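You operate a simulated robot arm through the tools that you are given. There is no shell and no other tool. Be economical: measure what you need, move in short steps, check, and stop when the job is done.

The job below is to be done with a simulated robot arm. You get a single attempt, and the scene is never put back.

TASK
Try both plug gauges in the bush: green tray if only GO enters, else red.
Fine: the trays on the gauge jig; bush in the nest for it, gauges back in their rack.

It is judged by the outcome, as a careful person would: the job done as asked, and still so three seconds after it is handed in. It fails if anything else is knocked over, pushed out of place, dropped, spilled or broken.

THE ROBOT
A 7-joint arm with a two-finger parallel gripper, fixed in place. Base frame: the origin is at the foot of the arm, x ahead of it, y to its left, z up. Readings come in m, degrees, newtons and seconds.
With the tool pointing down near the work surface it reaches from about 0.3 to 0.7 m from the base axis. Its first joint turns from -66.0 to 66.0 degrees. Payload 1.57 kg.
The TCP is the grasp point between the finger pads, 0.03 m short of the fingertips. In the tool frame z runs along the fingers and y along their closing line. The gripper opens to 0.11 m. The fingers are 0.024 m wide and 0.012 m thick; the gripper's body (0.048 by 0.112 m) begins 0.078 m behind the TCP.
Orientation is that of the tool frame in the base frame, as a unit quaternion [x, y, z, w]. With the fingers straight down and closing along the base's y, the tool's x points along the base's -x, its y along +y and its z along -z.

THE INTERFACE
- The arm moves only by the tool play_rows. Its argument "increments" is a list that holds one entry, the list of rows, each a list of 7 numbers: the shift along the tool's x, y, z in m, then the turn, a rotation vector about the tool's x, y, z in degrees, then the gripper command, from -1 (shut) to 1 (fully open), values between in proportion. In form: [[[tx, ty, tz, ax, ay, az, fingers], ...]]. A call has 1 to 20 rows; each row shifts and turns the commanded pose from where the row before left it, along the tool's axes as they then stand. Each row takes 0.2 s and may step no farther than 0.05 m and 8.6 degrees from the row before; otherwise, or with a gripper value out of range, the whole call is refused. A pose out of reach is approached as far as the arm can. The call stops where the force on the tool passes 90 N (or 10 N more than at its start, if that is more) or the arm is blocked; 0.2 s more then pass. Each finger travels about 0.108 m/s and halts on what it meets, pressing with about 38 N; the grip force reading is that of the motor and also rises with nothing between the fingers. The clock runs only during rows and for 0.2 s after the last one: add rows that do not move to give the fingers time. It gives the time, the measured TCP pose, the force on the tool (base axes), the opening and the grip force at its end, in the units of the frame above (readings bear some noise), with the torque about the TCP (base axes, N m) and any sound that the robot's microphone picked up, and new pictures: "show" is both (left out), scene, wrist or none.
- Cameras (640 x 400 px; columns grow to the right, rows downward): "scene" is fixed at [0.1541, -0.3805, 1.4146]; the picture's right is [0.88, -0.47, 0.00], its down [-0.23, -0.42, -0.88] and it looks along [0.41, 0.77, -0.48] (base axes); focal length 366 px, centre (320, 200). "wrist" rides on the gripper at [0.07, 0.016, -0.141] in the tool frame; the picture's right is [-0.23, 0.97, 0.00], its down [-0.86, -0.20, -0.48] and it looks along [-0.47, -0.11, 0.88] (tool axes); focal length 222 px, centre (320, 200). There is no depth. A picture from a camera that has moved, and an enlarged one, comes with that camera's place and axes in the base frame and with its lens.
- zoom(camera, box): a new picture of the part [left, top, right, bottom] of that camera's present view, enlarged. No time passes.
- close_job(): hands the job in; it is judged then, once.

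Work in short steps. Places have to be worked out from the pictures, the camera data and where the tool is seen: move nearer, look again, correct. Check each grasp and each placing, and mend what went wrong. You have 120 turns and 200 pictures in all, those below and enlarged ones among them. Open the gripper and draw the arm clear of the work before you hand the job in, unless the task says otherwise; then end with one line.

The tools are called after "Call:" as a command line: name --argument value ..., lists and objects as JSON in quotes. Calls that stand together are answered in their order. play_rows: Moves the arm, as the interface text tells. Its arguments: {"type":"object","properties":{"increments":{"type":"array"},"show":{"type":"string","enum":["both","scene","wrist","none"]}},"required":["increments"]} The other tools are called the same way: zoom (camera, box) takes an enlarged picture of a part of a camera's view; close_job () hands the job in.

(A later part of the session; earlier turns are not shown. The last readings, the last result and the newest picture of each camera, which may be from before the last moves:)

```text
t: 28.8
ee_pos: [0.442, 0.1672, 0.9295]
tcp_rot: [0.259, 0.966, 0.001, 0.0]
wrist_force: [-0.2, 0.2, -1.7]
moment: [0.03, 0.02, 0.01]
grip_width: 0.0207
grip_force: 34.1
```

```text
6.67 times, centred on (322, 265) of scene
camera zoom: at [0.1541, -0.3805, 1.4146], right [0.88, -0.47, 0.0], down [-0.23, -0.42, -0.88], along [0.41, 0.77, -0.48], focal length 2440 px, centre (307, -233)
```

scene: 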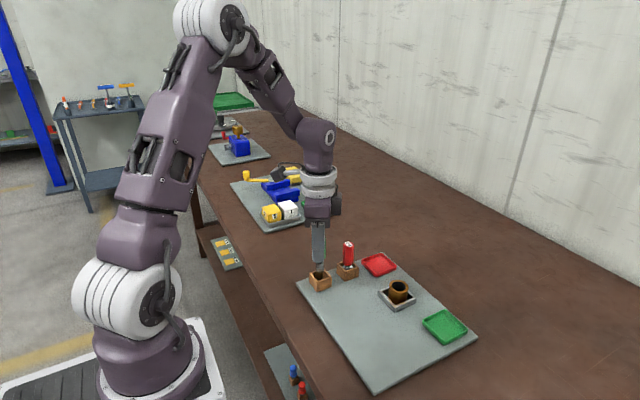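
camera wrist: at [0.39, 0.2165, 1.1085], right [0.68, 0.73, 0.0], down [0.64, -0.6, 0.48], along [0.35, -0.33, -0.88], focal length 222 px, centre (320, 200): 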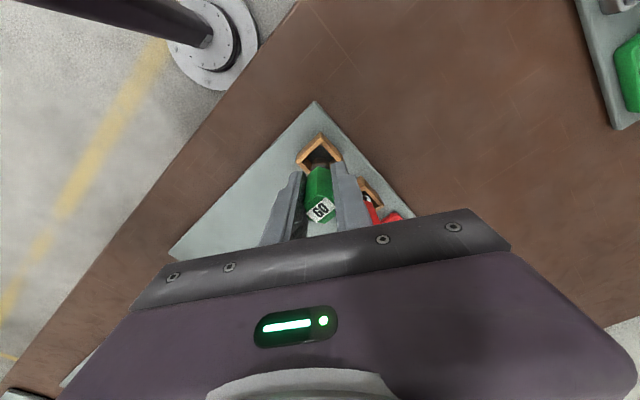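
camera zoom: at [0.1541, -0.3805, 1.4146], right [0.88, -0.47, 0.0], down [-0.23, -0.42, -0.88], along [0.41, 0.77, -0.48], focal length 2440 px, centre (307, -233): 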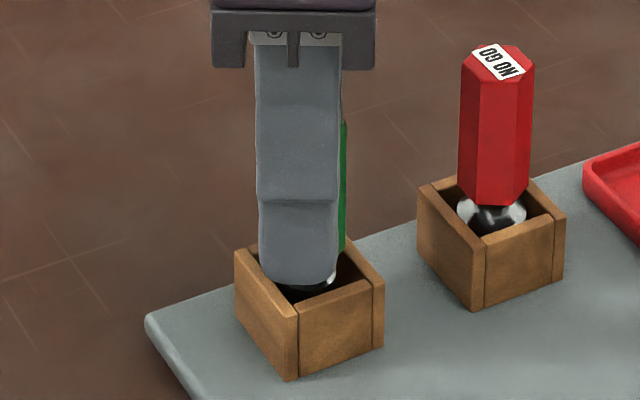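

It is 1 mm or so above its rest height. I lower that last bit, open, and rise straight up.

Call:
play_rows --increments '[[[0, 0, 0.001, 0, 0, 0, -0.9], [0, 0, 0, 0, 0, 0, -0.9], [0, 0, 0, 0, 0, 0, -0.55], [0, 0, 0, 0, 0, 0, -0.3], [0, 0, 0, 0, 0, 0, -0.1], [0, 0, 0, 0, 0, 0, -0.1], [0, 0, -0.03, 0, 0, 0, -0.1], [0, 0, -0.03, 0, 0, 0, -0.1], [0, 0, -0.03, 0, 0, 0, -0.1], [0, 0, 0, 0, 0, 0, -0.1]]]' --show "none"

Call:
zoom --camera "wrist" --box '[270, 90, 410, 220]'

Call:
zoom --camera "scene" --box '[290, 235, 354, 295]'

```text
t: 31.0
ee_pos: [0.4437, 0.1672, 1.0201]
tcp_rot: [0.259, 0.966, 0.0, 0.0]
wrist_force: [1.0, 0.5, 0.2]
moment: [0.0, 0.03, -0.04]
grip_width: 0.0495
grip_force: 0.1
```

```text
3.08 times, centred on (340, 155) of wrist
camera zoom: at [0.3912, 0.2149, 1.1606], right [0.68, 0.73, 0.0], down [0.64, -0.6, 0.48], along [0.35, -0.33, -0.88], focal length 684 px, centre (258, 338)
```

zoom: 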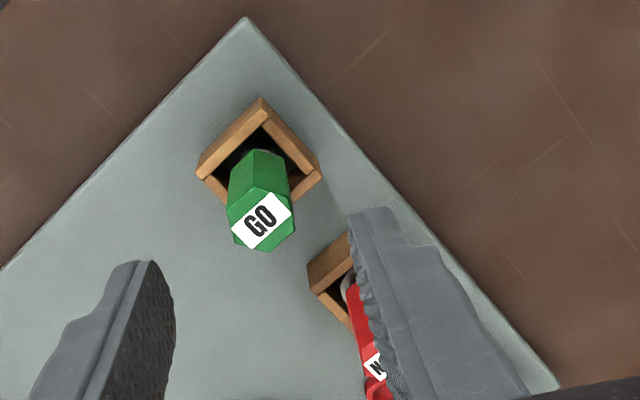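

```text
6.67 times, centred on (322, 265) of scene
camera zoom: at [0.1541, -0.3805, 1.4146], right [0.88, -0.47, 0.0], down [-0.23, -0.42, -0.88], along [0.41, 0.77, -0.48], focal length 2440 px, centre (307, -233)
```

zoom: 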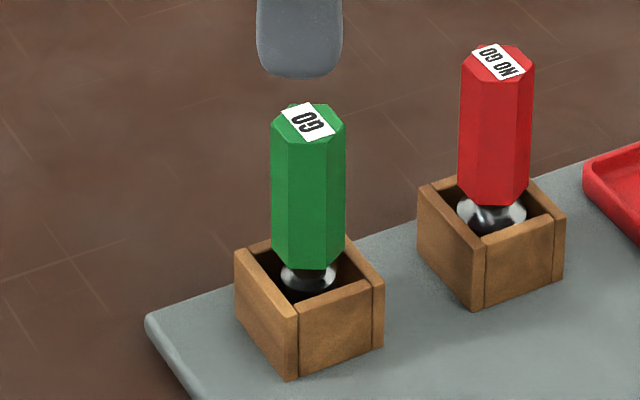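

GO is back standing in its box. I move over the NO GO gauge, at about (0.513, 0.167).

Call:
play_rows --increments '[[[-0.0301, 0.0174, 0, 0, 0, 0, 0], [-0.0301, 0.0174, 0, 0, 0, 0, 0], [0, 0, 0.02, 0, 0, 0, 0], [0, 0, 0, 0, 0, 0, 0]]]' --show "none"

Call:
zoom --camera "wrist" --box '[250, 100, 390, 230]'

Call:
zoom --camera "scene" --box '[310, 220, 384, 290]'

```text
t: 32.0
ee_pos: [0.5131, 0.168, 0.9994]
tcp_rot: [0.259, 0.966, 0.0, 0.0]
wrist_force: [0.1, 0.1, 0.0]
moment: [-0.01, -0.01, 0.01]
grip_width: 0.0552
grip_force: 0.0
```

```text
3.08 times, centred on (320, 165) of wrist
camera zoom: at [0.4609, 0.2166, 1.1406], right [0.68, 0.73, 0.0], down [0.64, -0.6, 0.48], along [0.35, -0.33, -0.88], focal length 684 px, centre (320, 308)
```

zoom: 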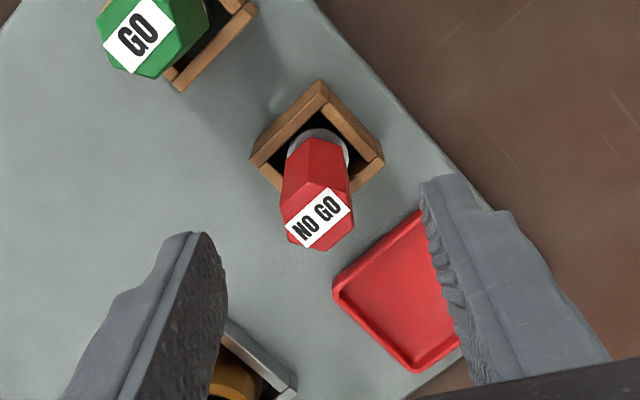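

```text
5.71 times, centred on (347, 255) of scene
camera zoom: at [0.1541, -0.3805, 1.4146], right [0.88, -0.47, 0.0], down [-0.23, -0.42, -0.88], along [0.41, 0.77, -0.48], focal length 2092 px, centre (166, -114)
```

zoom: 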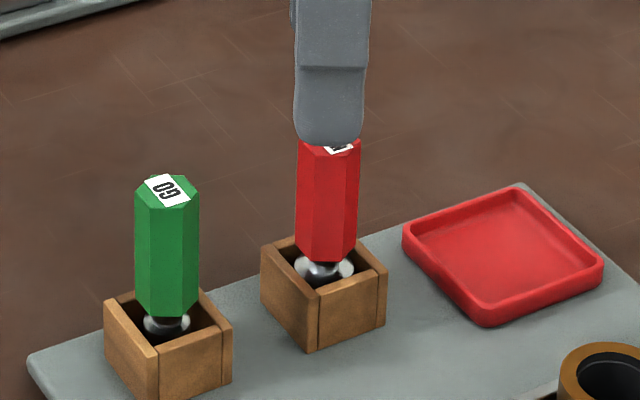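

The NO GO handle has the same orientation and is about 2 mm off. I adjust and descend to z≈0.928.

Call:
play_rows --increments '[[[-0.0015, -0.0012, 0.02, 0, 0, 0, 0.0], [0, 0, 0.025, 0, 0, 0, 0.0], [0, 0, 0.02, 0, 0, 0, 0.0], [0, 0, 0.0065, 0, 0, 0, -0.1], [0, 0, 0, 0, 0, 0, -0.3]]]' --show "none"

Call:
zoom --camera "wrist" --box '[250, 100, 390, 230]'

Call:
zoom --camera "scene" --box '[310, 220, 384, 290]'

```text
t: 33.2
ee_pos: [0.514, 0.1654, 0.927]
tcp_rot: [0.259, 0.966, 0.0, 0.0]
wrist_force: [0.2, 0.0, -0.9]
moment: [-0.01, 0.01, -0.02]
grip_width: 0.0384
grip_force: 0.0
```

```text
3.08 times, centred on (320, 165) of wrist
camera zoom: at [0.4611, 0.2138, 1.0678], right [0.68, 0.73, 0.0], down [0.64, -0.6, 0.48], along [0.35, -0.33, -0.88], focal length 684 px, centre (320, 308)
```

zoom: 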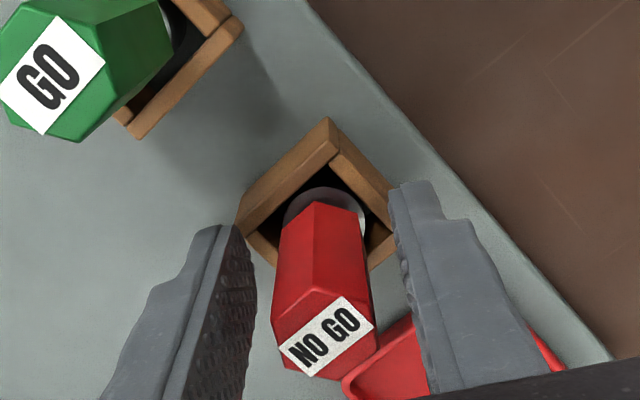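

```text
5.71 times, centred on (347, 255) of scene
camera zoom: at [0.1541, -0.3805, 1.4146], right [0.88, -0.47, 0.0], down [-0.23, -0.42, -0.88], along [0.41, 0.77, -0.48], focal length 2092 px, centre (166, -114)
```

zoom: 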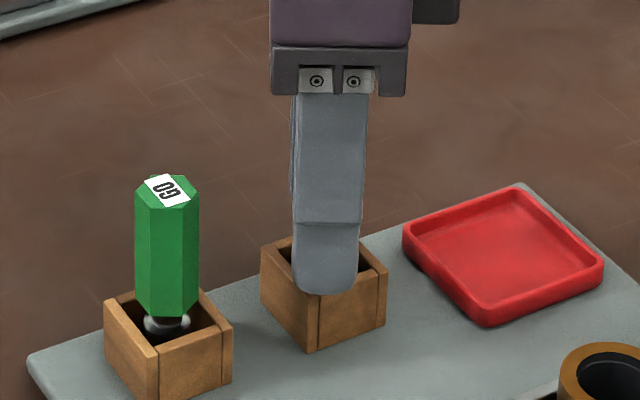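

It is almost centred, about 1 mm to the right. I shift 1 mm and grip.

Call:
play_rows --increments '[[[0, 0.001, 0, 0, 0, 0, -0.4], [0, 0, 0, 0, 0, 0, -0.6], [0, 0, 0, 0, 0, 0, -0.9], [0, 0, 0, 0, 0, 0, -0.9], [0, 0, 0, 0, 0, 0, -0.9]]]' --show "none"

Call:
zoom --camera "wrist" --box '[250, 100, 390, 230]'

```text
t: 34.4
ee_pos: [0.5142, 0.1658, 0.9281]
tcp_rot: [0.259, 0.966, 0.0, 0.0]
wrist_force: [0.1, 0.3, 0.0]
moment: [0.01, 0.0, -0.02]
grip_width: 0.0202
grip_force: 34.0
```

```text
3.08 times, centred on (320, 165) of wrist
camera zoom: at [0.4614, 0.2149, 1.0677], right [0.68, 0.73, 0.0], down [0.64, -0.6, 0.48], along [0.35, -0.33, -0.88], focal length 684 px, centre (320, 308)
```

zoom: 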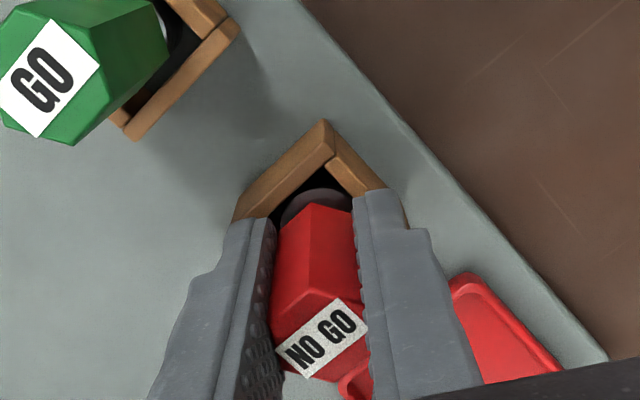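

The grip is on the flats again. I lift 0.08 and carry NO GO over the bush.

Call:
play_rows --increments '[[[0, 0, -0.02, 0, 0, 0, -0.9], [0, 0, -0.03, 0, 0, 0, -0.9], [0, 0, -0.03, 0, 0, 0, -0.9], [-0.025, -0.0183, 0, 0, 0, 0, -0.9], [-0.025, -0.0183, 0, 0, 0, 0, -0.9], [-0.025, -0.0183, 0, 0, 0, 0, -0.9], [-0.025, -0.0183, 0, 0, 0, 0, -0.9], [0, 0, 0.02, 0, 0, 0, -0.9], [0, 0, 0.012, 0, 0, 0, -0.9], [0, 0, 0, 0, 0, 0, -0.9]]]' --show "none"

Call:
zoom --camera "wrist" --box '[280, 120, 360, 200]'

Call:
zoom --camera "scene" --box '[370, 250, 434, 310]'

```text
t: 36.6
ee_pos: [0.563, 0.0519, 0.975]
tcp_rot: [0.259, 0.966, 0.0, 0.0]
wrist_force: [0.1, -0.9, -1.8]
moment: [0.03, 0.0, 0.0]
grip_width: 0.0203
grip_force: 33.9
```

```text
5.00 times, centred on (320, 160) of wrist
camera zoom: at [0.511, 0.1007, 1.1155], right [0.68, 0.73, 0.0], down [0.64, -0.6, 0.48], along [0.35, -0.33, -0.88], focal length 1111 px, centre (320, 400)
```

zoom: 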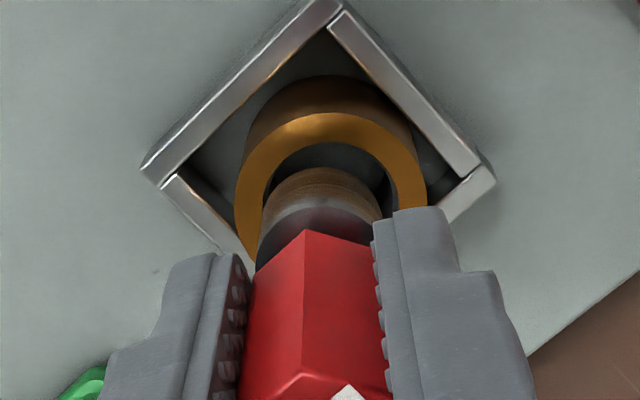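

```text
6.67 times, centred on (402, 280) of scene
camera zoom: at [0.1541, -0.3805, 1.4146], right [0.88, -0.47, 0.0], down [-0.23, -0.42, -0.88], along [0.41, 0.77, -0.48], focal length 2440 px, centre (-227, -333)
```

zoom: 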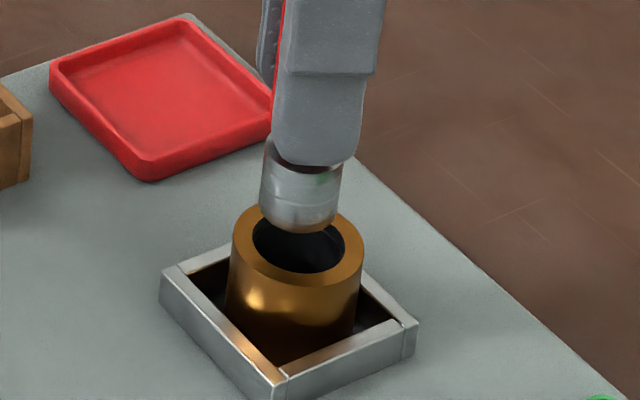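

The NO GO pin (about 0.0235 m) is much closer to the bore size. I nudge about (+0.45, +1.7) mm, lower 5 mm, and recheck the alignment.

Call:
play_rows --increments '[[[0.0005, 0.0017, 0, 0, 0, 0, -0.9], [0, 0, 0.003, 0, 0, 0, -0.9], [0, 0, 0.002, 0, 0, 0, -0.9], [0, 0, 0, 0, 0, 0, -0.9]]]' --show "none"

Call:
zoom --camera "wrist" --box '[295, 130, 345, 180]'

Call:
zoom --camera "scene" --box '[385, 265, 425, 305]'

```text
t: 37.6
ee_pos: [0.5639, 0.054, 0.9696]
tcp_rot: [0.259, 0.966, 0.0, 0.0]
wrist_force: [0.6, -0.3, -1.6]
moment: [0.02, -0.01, 0.01]
grip_width: 0.0205
grip_force: 33.8
```

```text
8.00 times, centred on (320, 155) of wrist
camera zoom: at [0.5114, 0.1034, 1.1103], right [0.68, 0.73, 0.0], down [0.64, -0.6, 0.48], along [0.35, -0.33, -0.88], focal length 1777 px, centre (320, 560)
```

zoom: 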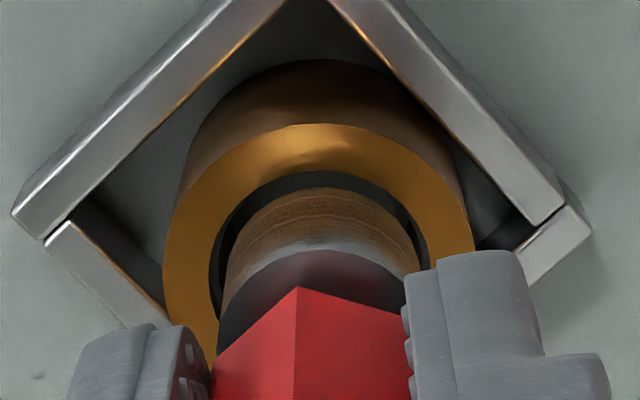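

```text
10.00 times, centred on (405, 285) of scene
camera zoom: at [0.1541, -0.3805, 1.4146], right [0.88, -0.47, 0.0], down [-0.23, -0.42, -0.88], along [0.41, 0.77, -0.48], focal length 3660 px, centre (-530, -650)
```

zoom: 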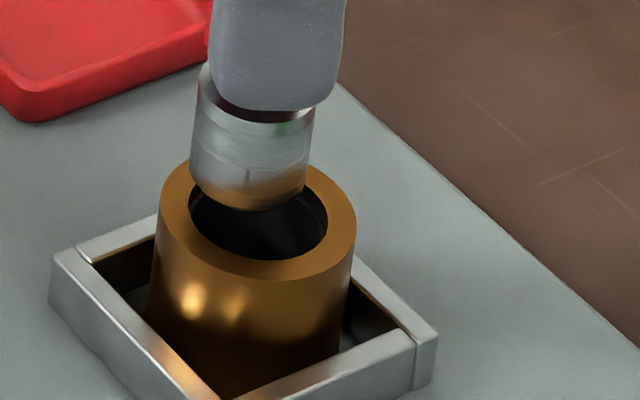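

The wrist view's lateral alignment is good. The scene view shows the pin about 1.7 mm left of the bore, so I shift (+1.2, -1.1) mm and recheck.

Call:
play_rows --increments '[[[-0.0016, -0.0003, 0, 0, 0, 0, -0.9], [0, 0, 0, 0, 0, 0, -0.9], [0, 0, 0, 0, 0, 0, -0.9]]]' --show "none"

Call:
zoom --camera "wrist" --box '[295, 130, 345, 180]'

Call:
zoom --camera "scene" --box '[385, 265, 425, 305]'

```text
t: 38.4
ee_pos: [0.5658, 0.0531, 0.9699]
tcp_rot: [0.259, 0.966, 0.0, 0.0]
wrist_force: [1.2, 0.2, -1.9]
moment: [-0.01, 0.02, -0.02]
grip_width: 0.0206
grip_force: 34.0
```

```text
8.00 times, centred on (320, 155) of wrist
camera zoom: at [0.5131, 0.1026, 1.1101], right [0.68, 0.73, 0.0], down [0.64, -0.6, 0.48], along [0.35, -0.33, -0.88], focal length 1777 px, centre (320, 560)
```

zoom: 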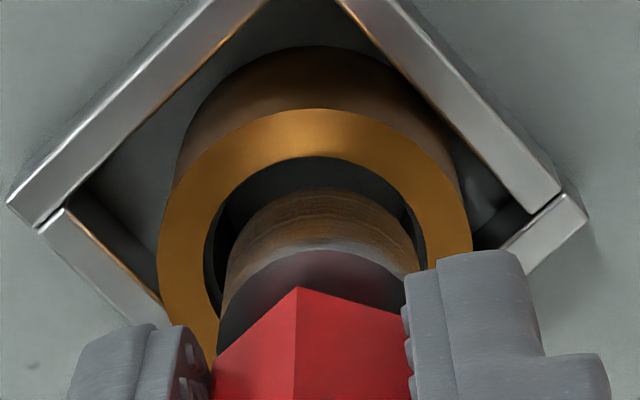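

```text
10.00 times, centred on (405, 285) of scene
camera zoom: at [0.1541, -0.3805, 1.4146], right [0.88, -0.47, 0.0], down [-0.23, -0.42, -0.88], along [0.41, 0.77, -0.48], focal length 3660 px, centre (-530, -650)
```

zoom: 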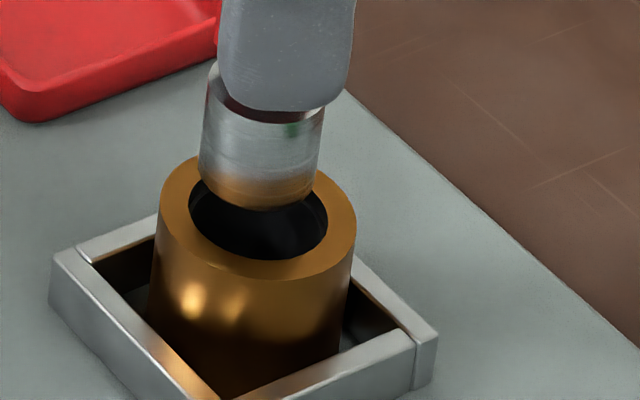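

The views now agree on a remaining correction of about (0, -0.8) mm. I apply it and start lowering in 2 mm steps, watching force.

Call:
play_rows --increments '[[[-0.0004, -0.0007, 0, 0, 0, 0, -0.9], [0, 0, 0.002, 0, 0, 0, -0.9], [0, 0, 0.002, 0, 0, 0, -0.9], [0, 0, 0.001, 0, 0, 0, -0.9], [0, 0, 0, 0, 0, 0, -0.9]]]' --show "none"

Call:
zoom --camera "scene" --box '[385, 265, 425, 305]'

Call:
zoom --camera "wrist" --box '[295, 130, 345, 180]'

```text
t: 39.6
ee_pos: [0.5649, 0.053, 0.9635]
tcp_rot: [0.259, 0.966, 0.001, -0.001]
wrist_force: [-0.2, -0.6, -1.1]
moment: [-0.03, 0.01, -0.05]
grip_width: 0.0203
grip_force: 34.0
```

```text
10.00 times, centred on (405, 285) of scene
camera zoom: at [0.1541, -0.3805, 1.4146], right [0.88, -0.47, 0.0], down [-0.23, -0.42, -0.88], along [0.41, 0.77, -0.48], focal length 3660 px, centre (-530, -650)
```

zoom: 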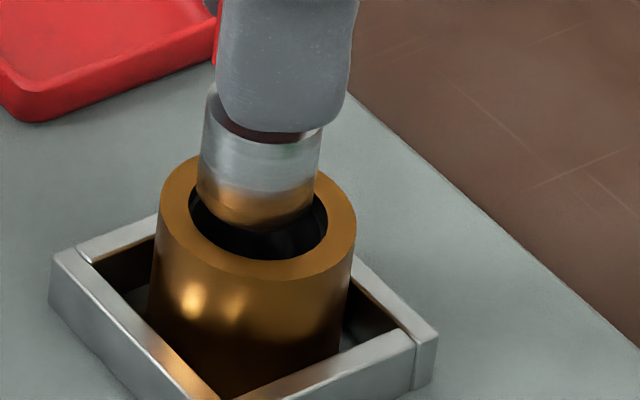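

```text
8.00 times, centred on (320, 155) of wrist
camera zoom: at [0.5126, 0.1018, 1.1056], right [0.68, 0.73, 0.0], down [0.64, -0.6, 0.48], along [0.35, -0.33, -0.88], focal length 1777 px, centre (320, 560)
```

zoom: 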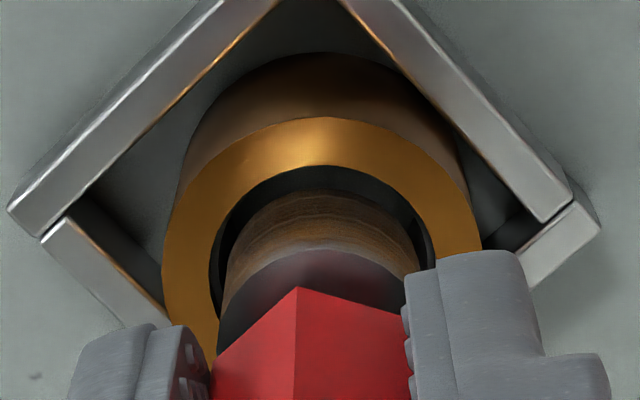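

The alignment is within 0.6 mm. I make a tiny +x correction and continue down with force checks.

Call:
play_rows --increments '[[[-0.0005, 0.0003, 0.002, 0, 0, 0, -0.9], [0, 0, 0.002, 0, 0, 0, -0.9], [0, 0, 0.001, 0, 0, 0, -0.9], [0, 0, 0, 0, 0, 0, -0.9]]]' --show "none"

Call:
zoom --camera "scene" --box '[385, 265, 425, 305]'

Call:
zoom --camera "wrist" --box '[295, 130, 345, 180]'

```text
t: 40.6
ee_pos: [0.5652, 0.0525, 0.959]
tcp_rot: [0.259, 0.966, 0.0, 0.0]
wrist_force: [0.5, -0.1, -1.7]
moment: [0.0, 0.0, -0.03]
grip_width: 0.0205
grip_force: 33.9
```

```text
10.00 times, centred on (405, 285) of scene
camera zoom: at [0.1541, -0.3805, 1.4146], right [0.88, -0.47, 0.0], down [-0.23, -0.42, -0.88], along [0.41, 0.77, -0.48], focal length 3660 px, centre (-530, -650)
```

zoom: 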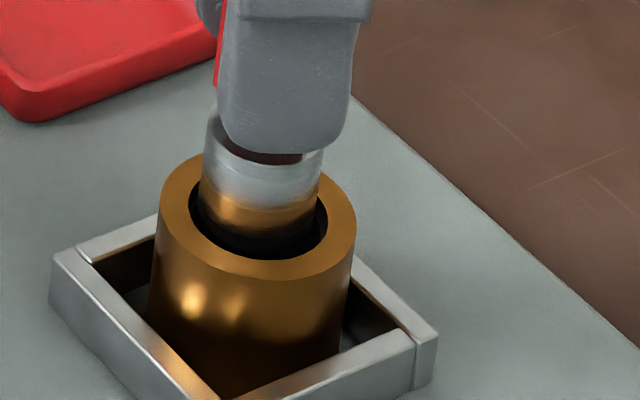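

```text
8.00 times, centred on (320, 155) of wrist
camera zoom: at [0.5132, 0.1013, 1.1002], right [0.68, 0.73, 0.0], down [0.64, -0.6, 0.48], along [0.35, -0.33, -0.88], focal length 1777 px, centre (320, 560)
```

zoom: 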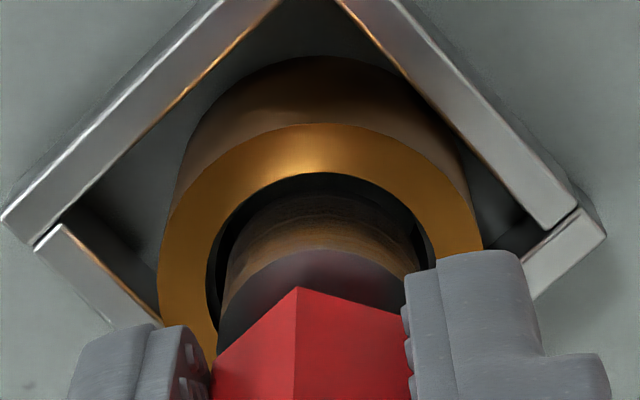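

The pin appears to be just into the mouth with a visible gap all round and no force. I continue.

Call:
play_rows --increments '[[[0, 0, 0.001, 0, 0, 0, -0.9], [0, 0, 0.001, 0, 0, 0, -0.9], [0, 0, 0.001, 0, 0, 0, -0.9], [0, 0, 0, 0, 0, 0, -0.9]]]' --show "none"

Call:
play_rows --increments '[[[0, 0, 0.001, 0, 0, 0, -0.9], [0, 0, 0.001, 0, 0, 0, -0.9], [0, 0, 0.001, 0, 0, 0, -0.9], [0, 0, 0, 0, 0, 0, -0.9]]]' --show "none"

Call:
zoom --camera "scene" --box '[385, 265, 425, 305]'

Call:
zoom --camera "wrist" --box '[295, 130, 345, 180]'

```text
t: 41.6
ee_pos: [0.5659, 0.0535, 0.9569]
tcp_rot: [0.259, 0.966, 0.0, 0.0]
wrist_force: [0.8, -1.4, -1.3]
moment: [0.02, -0.01, 0.0]
grip_width: 0.0203
grip_force: 33.8
```

```text
t: 42.6
ee_pos: [0.5659, 0.0531, 0.9534]
tcp_rot: [0.259, 0.966, 0.0, 0.0]
wrist_force: [-0.5, 1.0, -1.8]
moment: [0.02, 0.02, 0.04]
grip_width: 0.0205
grip_force: 33.8
```

```text
10.00 times, centred on (405, 285) of scene
camera zoom: at [0.1541, -0.3805, 1.4146], right [0.88, -0.47, 0.0], down [-0.23, -0.42, -0.88], along [0.41, 0.77, -0.48], focal length 3660 px, centre (-530, -650)
```

zoom: 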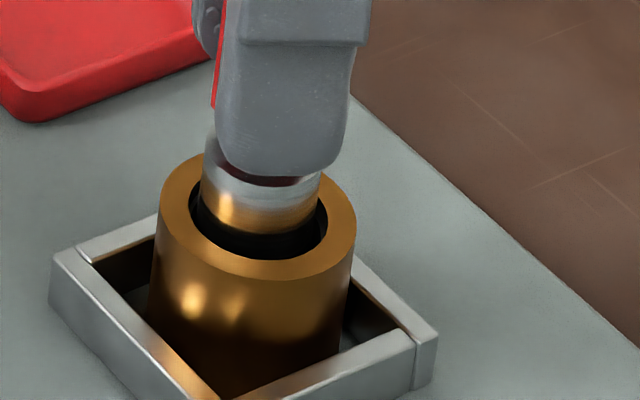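

```text
8.00 times, centred on (320, 155) of wrist
camera zoom: at [0.5136, 0.1015, 1.0943], right [0.68, 0.73, 0.0], down [0.64, -0.6, 0.48], along [0.35, -0.33, -0.88], focal length 1777 px, centre (320, 560)
```

zoom: 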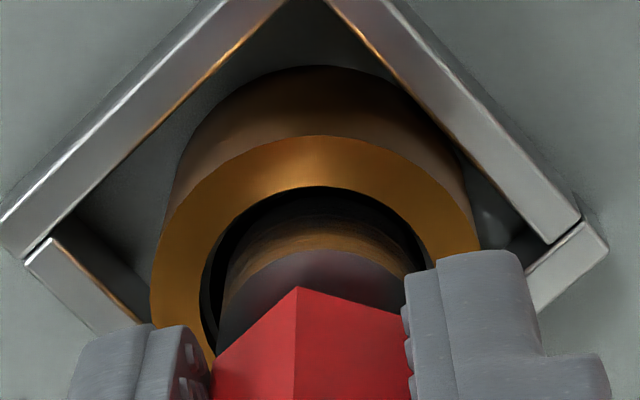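

It is still going in freely. I go on in 1 mm rows.

Call:
play_rows --increments '[[[0, 0, 0.001, 0, 0, 0, -0.9], [0, 0, 0.001, 0, 0, 0, -0.9], [0, 0, 0.001, 0, 0, 0, -0.9], [0, 0, 0, 0, 0, 0, -0.9]]]' --show "none"

Call:
play_rows --increments '[[[0, 0, 0.001, 0, 0, 0, -0.9], [0, 0, 0.001, 0, 0, 0, -0.9], [0, 0, 0.001, 0, 0, 0, -0.9], [0, 0, 0, 0, 0, 0, -0.9]]]' --show "none"

Call:
zoom --camera "scene" --box '[385, 265, 425, 305]'

```text
t: 43.6
ee_pos: [0.565, 0.0526, 0.9511]
tcp_rot: [0.259, 0.966, 0.0, 0.0]
wrist_force: [-0.2, -0.2, -1.8]
moment: [0.0, 0.05, 0.0]
grip_width: 0.0203
grip_force: 33.9
```

```text
t: 44.6
ee_pos: [0.5658, 0.053, 0.9471]
tcp_rot: [0.259, 0.966, 0.001, 0.0]
wrist_force: [0.3, 0.8, -1.3]
moment: [0.01, -0.01, -0.01]
grip_width: 0.0204
grip_force: 34.1
```

```text
10.00 times, centred on (405, 285) of scene
camera zoom: at [0.1541, -0.3805, 1.4146], right [0.88, -0.47, 0.0], down [-0.23, -0.42, -0.88], along [0.41, 0.77, -0.48], focal length 3660 px, centre (-530, -650)
```

zoom: 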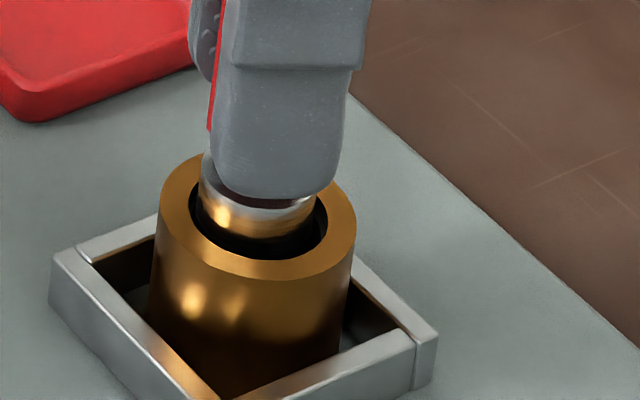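

Still free, and about 19 mm in. I continue down.

Call:
play_rows --increments '[[[0, 0, 0.0015, 0, 0, 0, -0.9], [0, 0, 0.0015, 0, 0, 0, -0.9], [0, 0, 0.0015, 0, 0, 0, -0.9], [0, 0, 0, 0, 0, 0, -0.9]]]' --show "none"

Call:
play_rows --increments '[[[0, 0, 0.0015, 0, 0, 0, -0.9], [0, 0, 0.0015, 0, 0, 0, -0.9], [0, 0, 0.0015, 0, 0, 0, -0.9], [0, 0, 0, 0, 0, 0, -0.9]]]' --show "none"

Call:
zoom --camera "scene" --box '[385, 265, 425, 305]'

Call:
zoom --camera "wrist" --box '[280, 120, 360, 200]'

```text
t: 45.6
ee_pos: [0.5637, 0.0528, 0.9433]
tcp_rot: [0.259, 0.966, 0.0, 0.0]
wrist_force: [1.2, -1.3, -1.9]
moment: [-0.02, 0.01, -0.01]
grip_width: 0.0205
grip_force: 33.6
```

```text
t: 46.6
ee_pos: [0.5653, 0.0517, 0.9383]
tcp_rot: [0.259, 0.966, 0.0, -0.001]
wrist_force: [0.0, -0.4, -1.2]
moment: [-0.01, -0.01, -0.01]
grip_width: 0.0206
grip_force: 33.7
```

```text
10.00 times, centred on (405, 285) of scene
camera zoom: at [0.1541, -0.3805, 1.4146], right [0.88, -0.47, 0.0], down [-0.23, -0.42, -0.88], along [0.41, 0.77, -0.48], focal length 3660 px, centre (-530, -650)
```

zoom: 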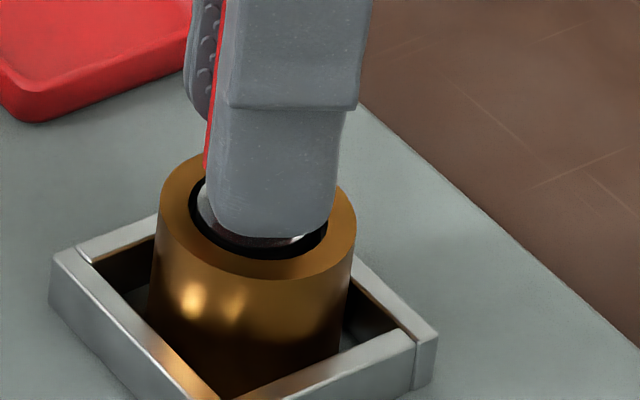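

```text
5.00 times, centred on (320, 160) of wrist
camera zoom: at [0.513, 0.1011, 1.0789], right [0.68, 0.73, 0.0], down [0.64, -0.6, 0.48], along [0.35, -0.33, -0.88], focal length 1111 px, centre (320, 400)
```

zoom: 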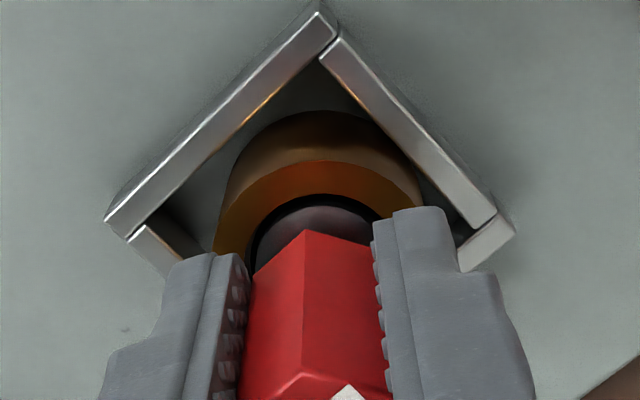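

NO GO enters freely too, about 27 mm with zero resistance. I push 4 mm more to confirm, then withdraw and take it back over its box.

Call:
play_rows --increments '[[[0, 0, 0.002, 0, 0, 0, -0.9], [0, 0, 0.002, 0, 0, 0, -0.9], [0, 0, 0, 0, 0, 0, -0.9]]]' --show "none"

Call:
play_rows --increments '[[[0, 0, -0.008, 0, 0, 0, -0.9], [0, 0, -0.012, 0, 0, 0, -0.9], [0, 0, -0.016, 0, 0, 0, -0.9], [0, 0, -0.018, 0, 0, 0, -0.9], [0, 0, -0.018, 0, 0, 0, -0.9], [0.0255, 0.01805, 0, 0, 0, 0, -0.9], [0.0255, 0.01805, 0, 0, 0, 0, -0.9], [0.0255, 0.01805, 0, 0, 0, 0, -0.9], [0.0255, 0.01805, 0, 0, 0, 0, -0.9], [0, 0, 0, 0, 0, 0, -0.9], [0, 0, 0.02, 0, 0, 0, -0.9], [0, 0, 0.02, 0, 0, 0, -0.9], [0, 0, 0, 0, 0, 0, -0.9]]]' --show "none"

Call:
zoom --camera "wrist" --box '[280, 110, 370, 200]'

Call:
zoom --camera "scene" --box '[310, 235, 410, 315]'

```text
t: 47.4
ee_pos: [0.5656, 0.0532, 0.9335]
tcp_rot: [0.259, 0.966, 0.0, 0.001]
wrist_force: [-0.2, -0.5, -2.1]
moment: [-0.01, 0.0, 0.02]
grip_width: 0.0206
grip_force: 33.7
```

```text
t: 50.2
ee_pos: [0.5146, 0.1651, 0.9674]
tcp_rot: [0.259, 0.966, 0.0, 0.0]
wrist_force: [0.5, 0.3, -1.2]
moment: [-0.01, -0.01, 0.03]
grip_width: 0.0206
grip_force: 33.6
```

```text
4.44 times, centred on (325, 155) of wrist
camera zoom: at [0.462, 0.2151, 1.1081], right [0.68, 0.73, 0.0], down [0.64, -0.6, 0.48], along [0.35, -0.33, -0.88], focal length 987 px, centre (298, 400)
```

zoom: 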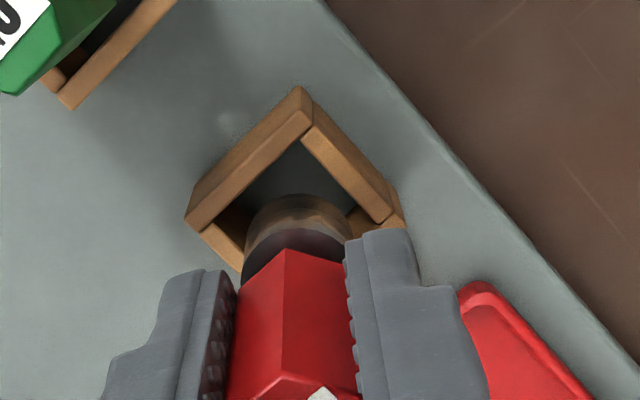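

```text
5.00 times, centred on (360, 275) of scene
camera zoom: at [0.1541, -0.3805, 1.4146], right [0.88, -0.47, 0.0], down [-0.23, -0.42, -0.88], along [0.41, 0.77, -0.48], focal length 1830 px, centre (120, -175)
```

zoom: 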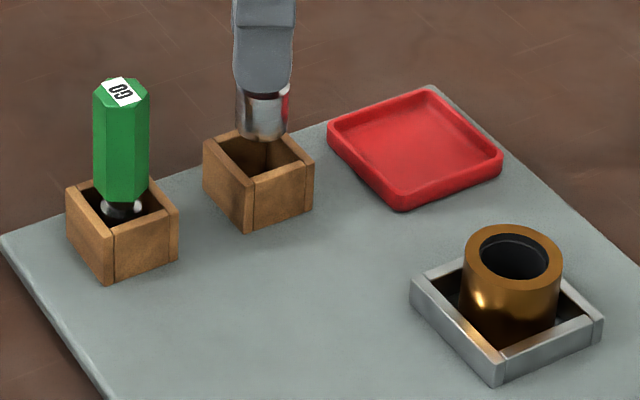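

The gauge is back over its box, at the original grip xy. I lower it partway with a force check, then the rest.

Call:
play_rows --increments '[[[0, 0, 0.008, 0, 0, 0, -0.9], [0, 0, 0.006, 0, 0, 0, -0.9], [0, 0, 0.004, 0, 0, 0, -0.9], [0, 0, 0, 0, 0, 0, -0.9]]]' --show "none"

Call:
zoom --camera "wrist" --box '[280, 110, 370, 200]'

Call:
zoom --camera "scene" --box '[330, 245, 374, 285]'

```text
t: 51.2
ee_pos: [0.5144, 0.1663, 0.9487]
tcp_rot: [0.258, 0.966, 0.0, -0.001]
wrist_force: [-0.5, 0.9, -1.9]
moment: [0.01, -0.03, 0.01]
grip_width: 0.0206
grip_force: 33.7
```

```text
4.44 times, centred on (325, 155) of wrist
camera zoom: at [0.4619, 0.2151, 1.0894], right [0.68, 0.73, 0.0], down [0.64, -0.6, 0.48], along [0.35, -0.33, -0.88], focal length 987 px, centre (298, 400)
```

zoom: 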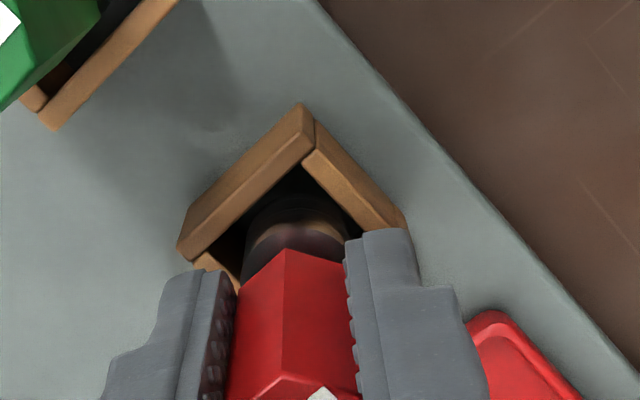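

```text
10.00 times, centred on (352, 265) of scene
camera zoom: at [0.1541, -0.3805, 1.4146], right [0.88, -0.47, 0.0], down [-0.23, -0.42, -0.88], along [0.41, 0.77, -0.48], focal length 3660 px, centre (0, -450)
```

zoom: 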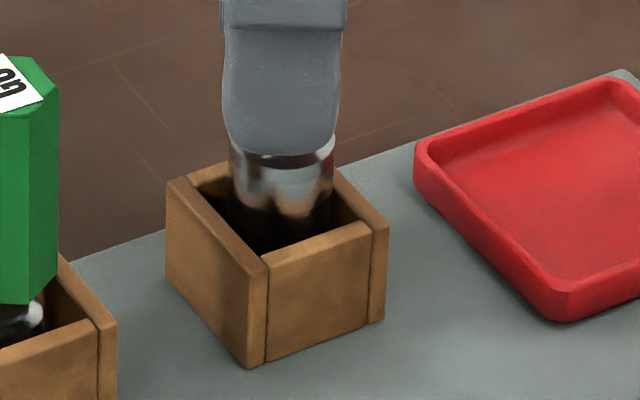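

The pin is inside the box with clearance. I lower the remaining 22 mm, slowly at the end.

Call:
play_rows --increments '[[[0, 0, 0.008, 0, 0, 0, -0.9], [0, 0, 0.006, 0, 0, 0, -0.9], [0, 0, 0.004, 0, 0, 0, -0.9], [0, 0, 0.002, 0, 0, 0, -0.9], [0, 0, 0.001, 0, 0, 0, -0.9], [0, 0, 0.001, 0, 0, 0, -0.9]]]' --show "none"

```text
t: 52.6
ee_pos: [0.5151, 0.1666, 0.9267]
tcp_rot: [0.259, 0.966, 0.001, 0.0]
wrist_force: [-0.1, -0.5, 3.7]
moment: [-0.05, 0.03, 0.01]
grip_width: 0.0203
grip_force: 34.0
```

The force change (+5 N) shows light floor contact. I open and rise straight up.

Call:
play_rows --increments '[[[0, 0, 0, 0, 0, 0, -0.55], [0, 0, 0, 0, 0, 0, -0.3], [0, 0, 0, 0, 0, 0, -0.1], [0, 0, 0, 0, 0, 0, -0.1], [0, 0, -0.03, 0, 0, 0, -0.1], [0, 0, -0.03, 0, 0, 0, -0.1], [0, 0, -0.03, 0, 0, 0, -0.1], [0, 0, 0, 0, 0, 0, -0.1]]]' --show "none"

Call:
zoom --camera "scene" --box '[300, 230, 440, 320]'

Call:
zoom --camera "wrist" --box '[230, 90, 430, 230]'

```text
t: 54.4
ee_pos: [0.513, 0.1685, 1.0175]
tcp_rot: [0.259, 0.966, 0.0, -0.001]
wrist_force: [-0.2, -0.8, -0.7]
moment: [0.0, -0.02, -0.03]
grip_width: 0.0496
grip_force: 0.0
```

```text
4.44 times, centred on (370, 275) of scene
camera zoom: at [0.1541, -0.3805, 1.4146], right [0.88, -0.47, 0.0], down [-0.23, -0.42, -0.88], along [0.41, 0.77, -0.48], focal length 1627 px, centre (98, -133)
```

zoom: 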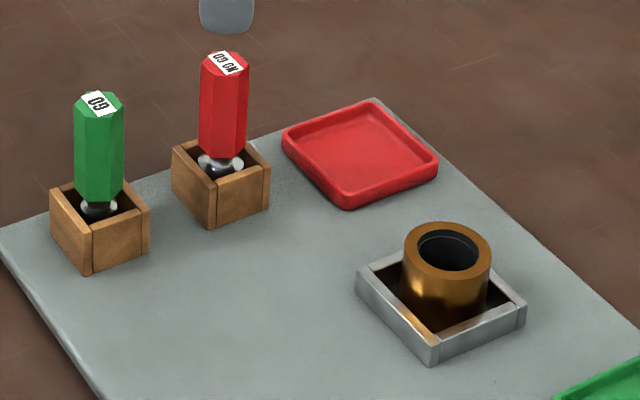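

```text
2.86 times, centred on (330, 160) of wrist
camera zoom: at [0.4612, 0.2165, 1.1583], right [0.68, 0.73, 0.0], down [0.64, -0.6, 0.48], along [0.35, -0.33, -0.88], focal length 635 px, centre (291, 314)
```

zoom: 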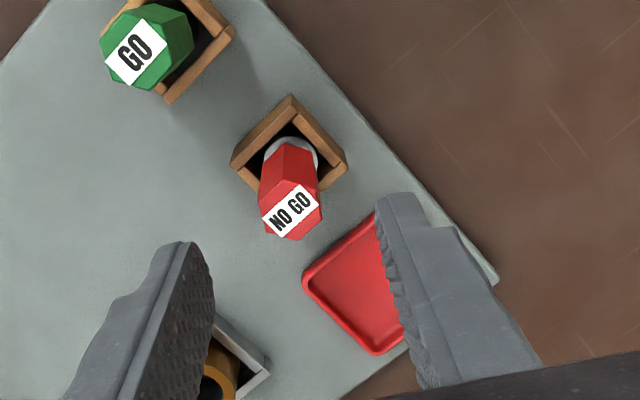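

Both gauges are back in their boxes. Since NO GO also entered, the bush belongs in the red tray. I turn the tool back and hover over the bush.

Call:
play_rows --increments '[[[0, 0, 0, 0, 0, -7.5, 0.1], [0, 0, 0, 0, 0, -7.5, 0.1], [0, 0, 0, 0, 0, -7.5, 0.1], [0, 0, 0, 0, 0, -7.5, 0.1], [-0.013, -0.0288, 0, 0, 0, 0, 0.1], [-0.013, -0.0288, 0, 0, 0, 0, 0.1], [-0.013, -0.0288, 0, 0, 0, 0, 0.1], [-0.013, -0.0288, 0, 0, 0, 0, 0.1], [0, 0, 0.04, 0, 0, 0, 0.1], [0, 0, 0.03, 0, 0, 0, 0.1], [0, 0, 0, 0, 0, 0, 0.1]]]' --show "none"

Call:
zoom --camera "wrist" --box '[250, 100, 410, 230]'

Call:
zoom --camera "scene" --box '[350, 245, 440, 315]'

```text
t: 56.8
ee_pos: [0.5665, 0.0521, 0.9463]
tcp_rot: [0.0, 1.0, 0.0, -0.001]
wrist_force: [-0.6, -0.3, -0.3]
moment: [-0.05, -0.02, 0.04]
grip_width: 0.0602
grip_force: 0.0
```

```text
3.08 times, centred on (330, 165) of wrist
camera zoom: at [0.4973, 0.0681, 1.0887], right [0.23, 0.97, 0.0], down [0.86, -0.2, 0.48], along [0.47, -0.11, -0.88], focal length 684 px, centre (289, 308)
```

zoom: 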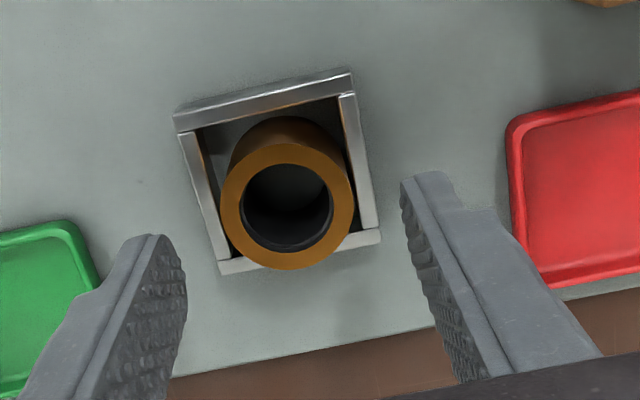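

```text
5.71 times, centred on (395, 280) of scene
camera zoom: at [0.1541, -0.3805, 1.4146], right [0.88, -0.47, 0.0], down [-0.23, -0.42, -0.88], along [0.41, 0.77, -0.48], focal length 2092 px, centre (-109, -257)
```

zoom: 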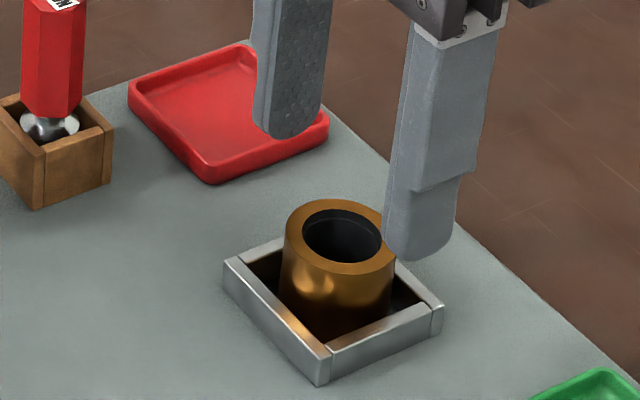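

The bush is about 2 mm nearer in x. I adjust, descend to z≈0.906 and grip it.

Call:
play_rows --increments '[[[0.002, 0, 0.015, 0, 0, 0, 0.1], [0, 0, 0.015, 0, 0, 0, 0.0], [0, 0, 0.01, 0, 0, 0, 0.0], [0, 0, 0, 0, 0, 0, -0.4], [0, 0, 0, 0, 0, 0, -0.6], [0, 0, 0, 0, 0, 0, -0.6], [0, 0, 0, 0, 0, 0, -0.6]]]' --show "none"

Call:
zoom --camera "wrist" --box '[250, 100, 410, 230]'

Call:
zoom --camera "scene" --box '[350, 245, 440, 315]'

```text
t: 58.4
ee_pos: [0.5634, 0.0528, 0.9061]
tcp_rot: [0.0, 1.0, 0.0, 0.0]
wrist_force: [-1.8, -6.0, 1.9]
moment: [-0.04, 0.07, -0.03]
grip_width: 0.0391
grip_force: 37.9
```

```text
3.08 times, centred on (330, 165) of wrist
camera zoom: at [0.4936, 0.0687, 1.0472], right [0.23, 0.97, 0.0], down [0.86, -0.2, 0.48], along [0.47, -0.11, -0.88], focal length 684 px, centre (289, 308)
```

zoom: 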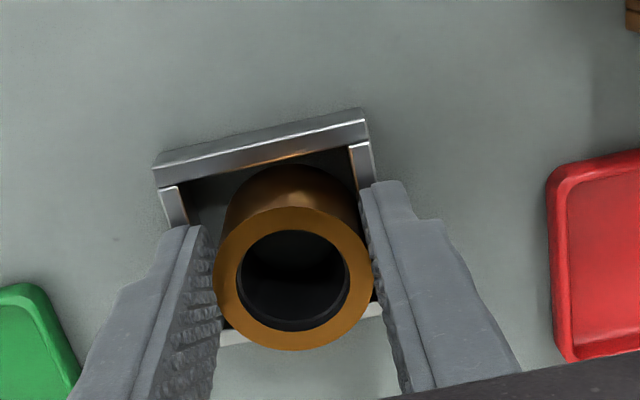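

```text
5.71 times, centred on (395, 280) of scene
camera zoom: at [0.154, -0.3807, 1.4145], right [0.88, -0.47, 0.0], down [-0.23, -0.42, -0.88], along [0.41, 0.77, -0.48], focal length 2092 px, centre (-109, -257)
```

zoom: 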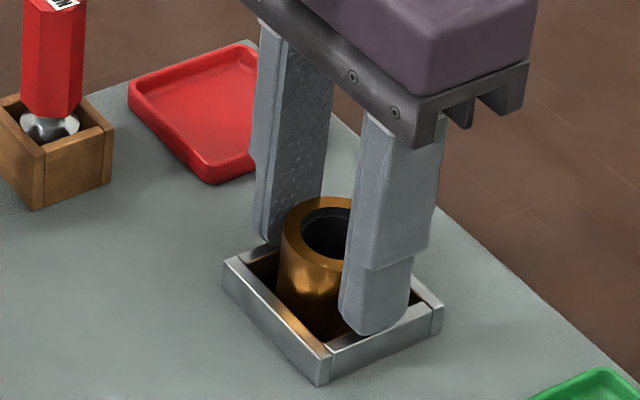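

The bush is gripped (0.039). I lift it clear, then carry it over the red tray near (0.603, 0.167), moving in x first to stay away from the gauges.

Call:
play_rows --increments '[[[0, 0, -0.01, 0, 0, 0, -0.6], [0, 0, -0.025, 0, 0, 0, -0.6], [0, 0, -0.025, 0, 0, 0, -0.6], [-0.02, 0.005, 0, 0, 0, 0, -0.6], [-0.02, 0.01, 0, 0, 0, 0, -0.6], [0, 0.035, 0, 0, 0, 0, -0.6], [0, 0.035, 0, 0, 0, 0, -0.6], [0, 0.03, 0, 0, 0, 0, -0.6], [0, 0, 0.02, 0, 0, 0, -0.6], [0, 0, 0, 0, 0, 0, -0.6]]]'

Call:
zoom --camera "wrist" --box '[250, 100, 410, 230]'

Call:
zoom --camera "scene" --box '[330, 225, 420, 295]'

```text
t: 60.6
ee_pos: [0.6029, 0.1688, 0.9468]
tcp_rot: [0.0, 1.0, -0.001, 0.0]
wrist_force: [0.1, 0.7, -2.0]
moment: [0.01, -0.04, -0.03]
grip_width: 0.0395
grip_force: 38.2
camera wrist: at [0.5337, 0.184, 1.0883], right [0.23, 0.97, 0.0], down [0.86, -0.2, 0.48], along [0.47, -0.11, -0.88], focal length 222 px, centre (320, 200)
```

scene: 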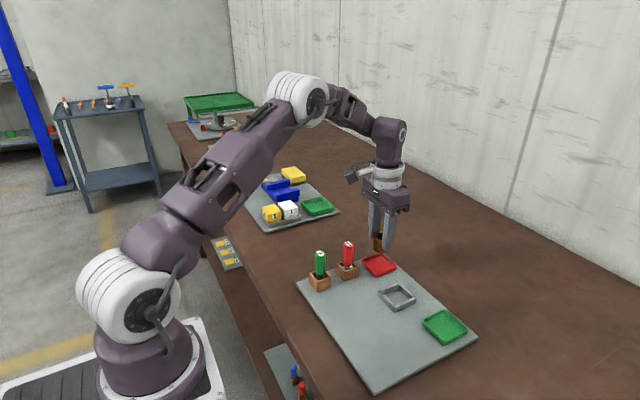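
wrist: 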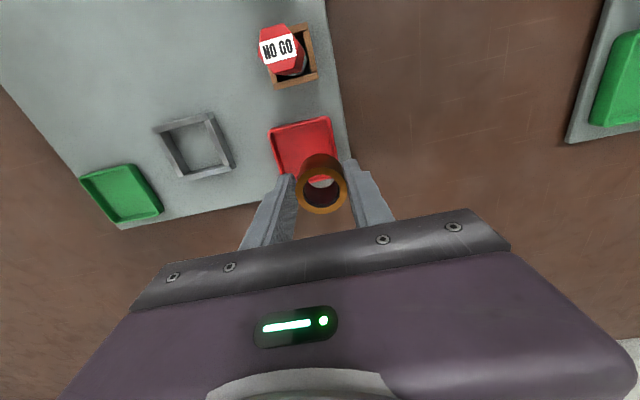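

```text
3.08 times, centred on (330, 165) of wrist
camera zoom: at [0.5337, 0.184, 1.0883], right [0.23, 0.97, 0.0], down [0.86, -0.2, 0.48], along [0.47, -0.11, -0.88], focal length 684 px, centre (289, 308)
```

zoom: 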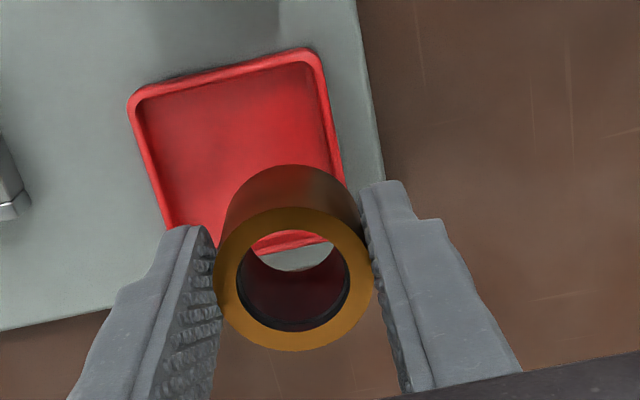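

```text
5.71 times, centred on (375, 260) of scene
camera zoom: at [0.1541, -0.3805, 1.4146], right [0.88, -0.47, 0.0], down [-0.23, -0.42, -0.88], along [0.41, 0.77, -0.48], focal length 2092 px, centre (6, -143)
```

zoom: 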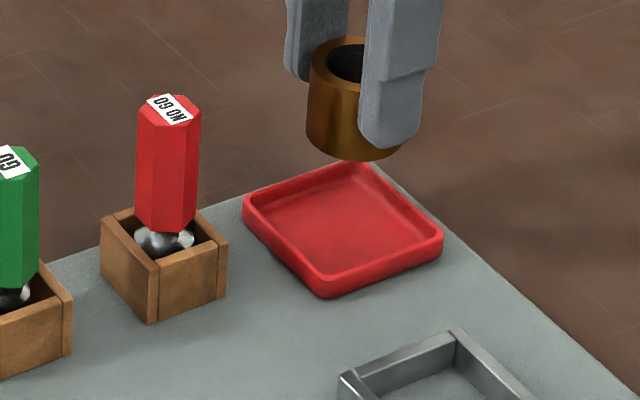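

The tray centre works out at about (0.596, 0.157). I shift (-8, -12) mm, lower partway, and recheck.

Call:
play_rows --increments '[[[0.008, -0.012, 0, 0, 0, 0, -0.6], [0, 0, 0.015, 0, 0, 0, -0.6], [0, 0, 0.01, 0, 0, 0, -0.6], [0, 0, 0, 0, 0, 0, -0.6]]]' --show "none"

Call:
zoom --camera "wrist" --box '[250, 100, 410, 230]'

Call:
zoom --camera "scene" --box '[330, 225, 420, 295]'

```text
t: 61.6
ee_pos: [0.5965, 0.1539, 0.9209]
tcp_rot: [0.001, 1.0, 0.001, 0.0]
wrist_force: [-0.1, -1.1, -2.9]
moment: [0.0, 0.01, 0.01]
grip_width: 0.0389
grip_force: 38.0
```

```text
3.08 times, centred on (330, 165) of wrist
camera zoom: at [0.5258, 0.1707, 1.0622], right [0.23, 0.97, 0.0], down [0.86, -0.2, 0.48], along [0.47, -0.11, -0.88], focal length 684 px, centre (289, 308)
```

zoom: 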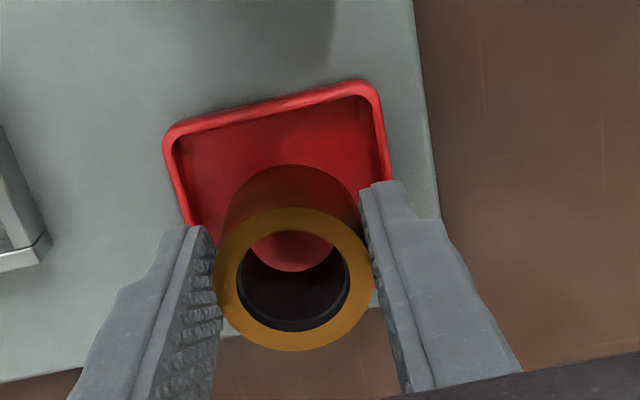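

```text
5.71 times, centred on (375, 260) of scene
camera zoom: at [0.1541, -0.3805, 1.4146], right [0.88, -0.47, 0.0], down [-0.23, -0.42, -0.88], along [0.41, 0.77, -0.48], focal length 2092 px, centre (6, -143)
```

zoom: 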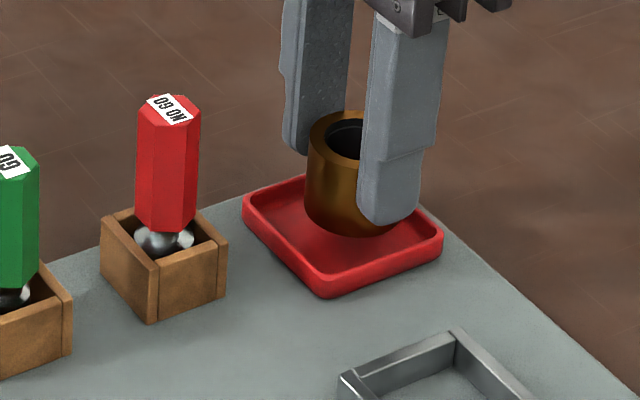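

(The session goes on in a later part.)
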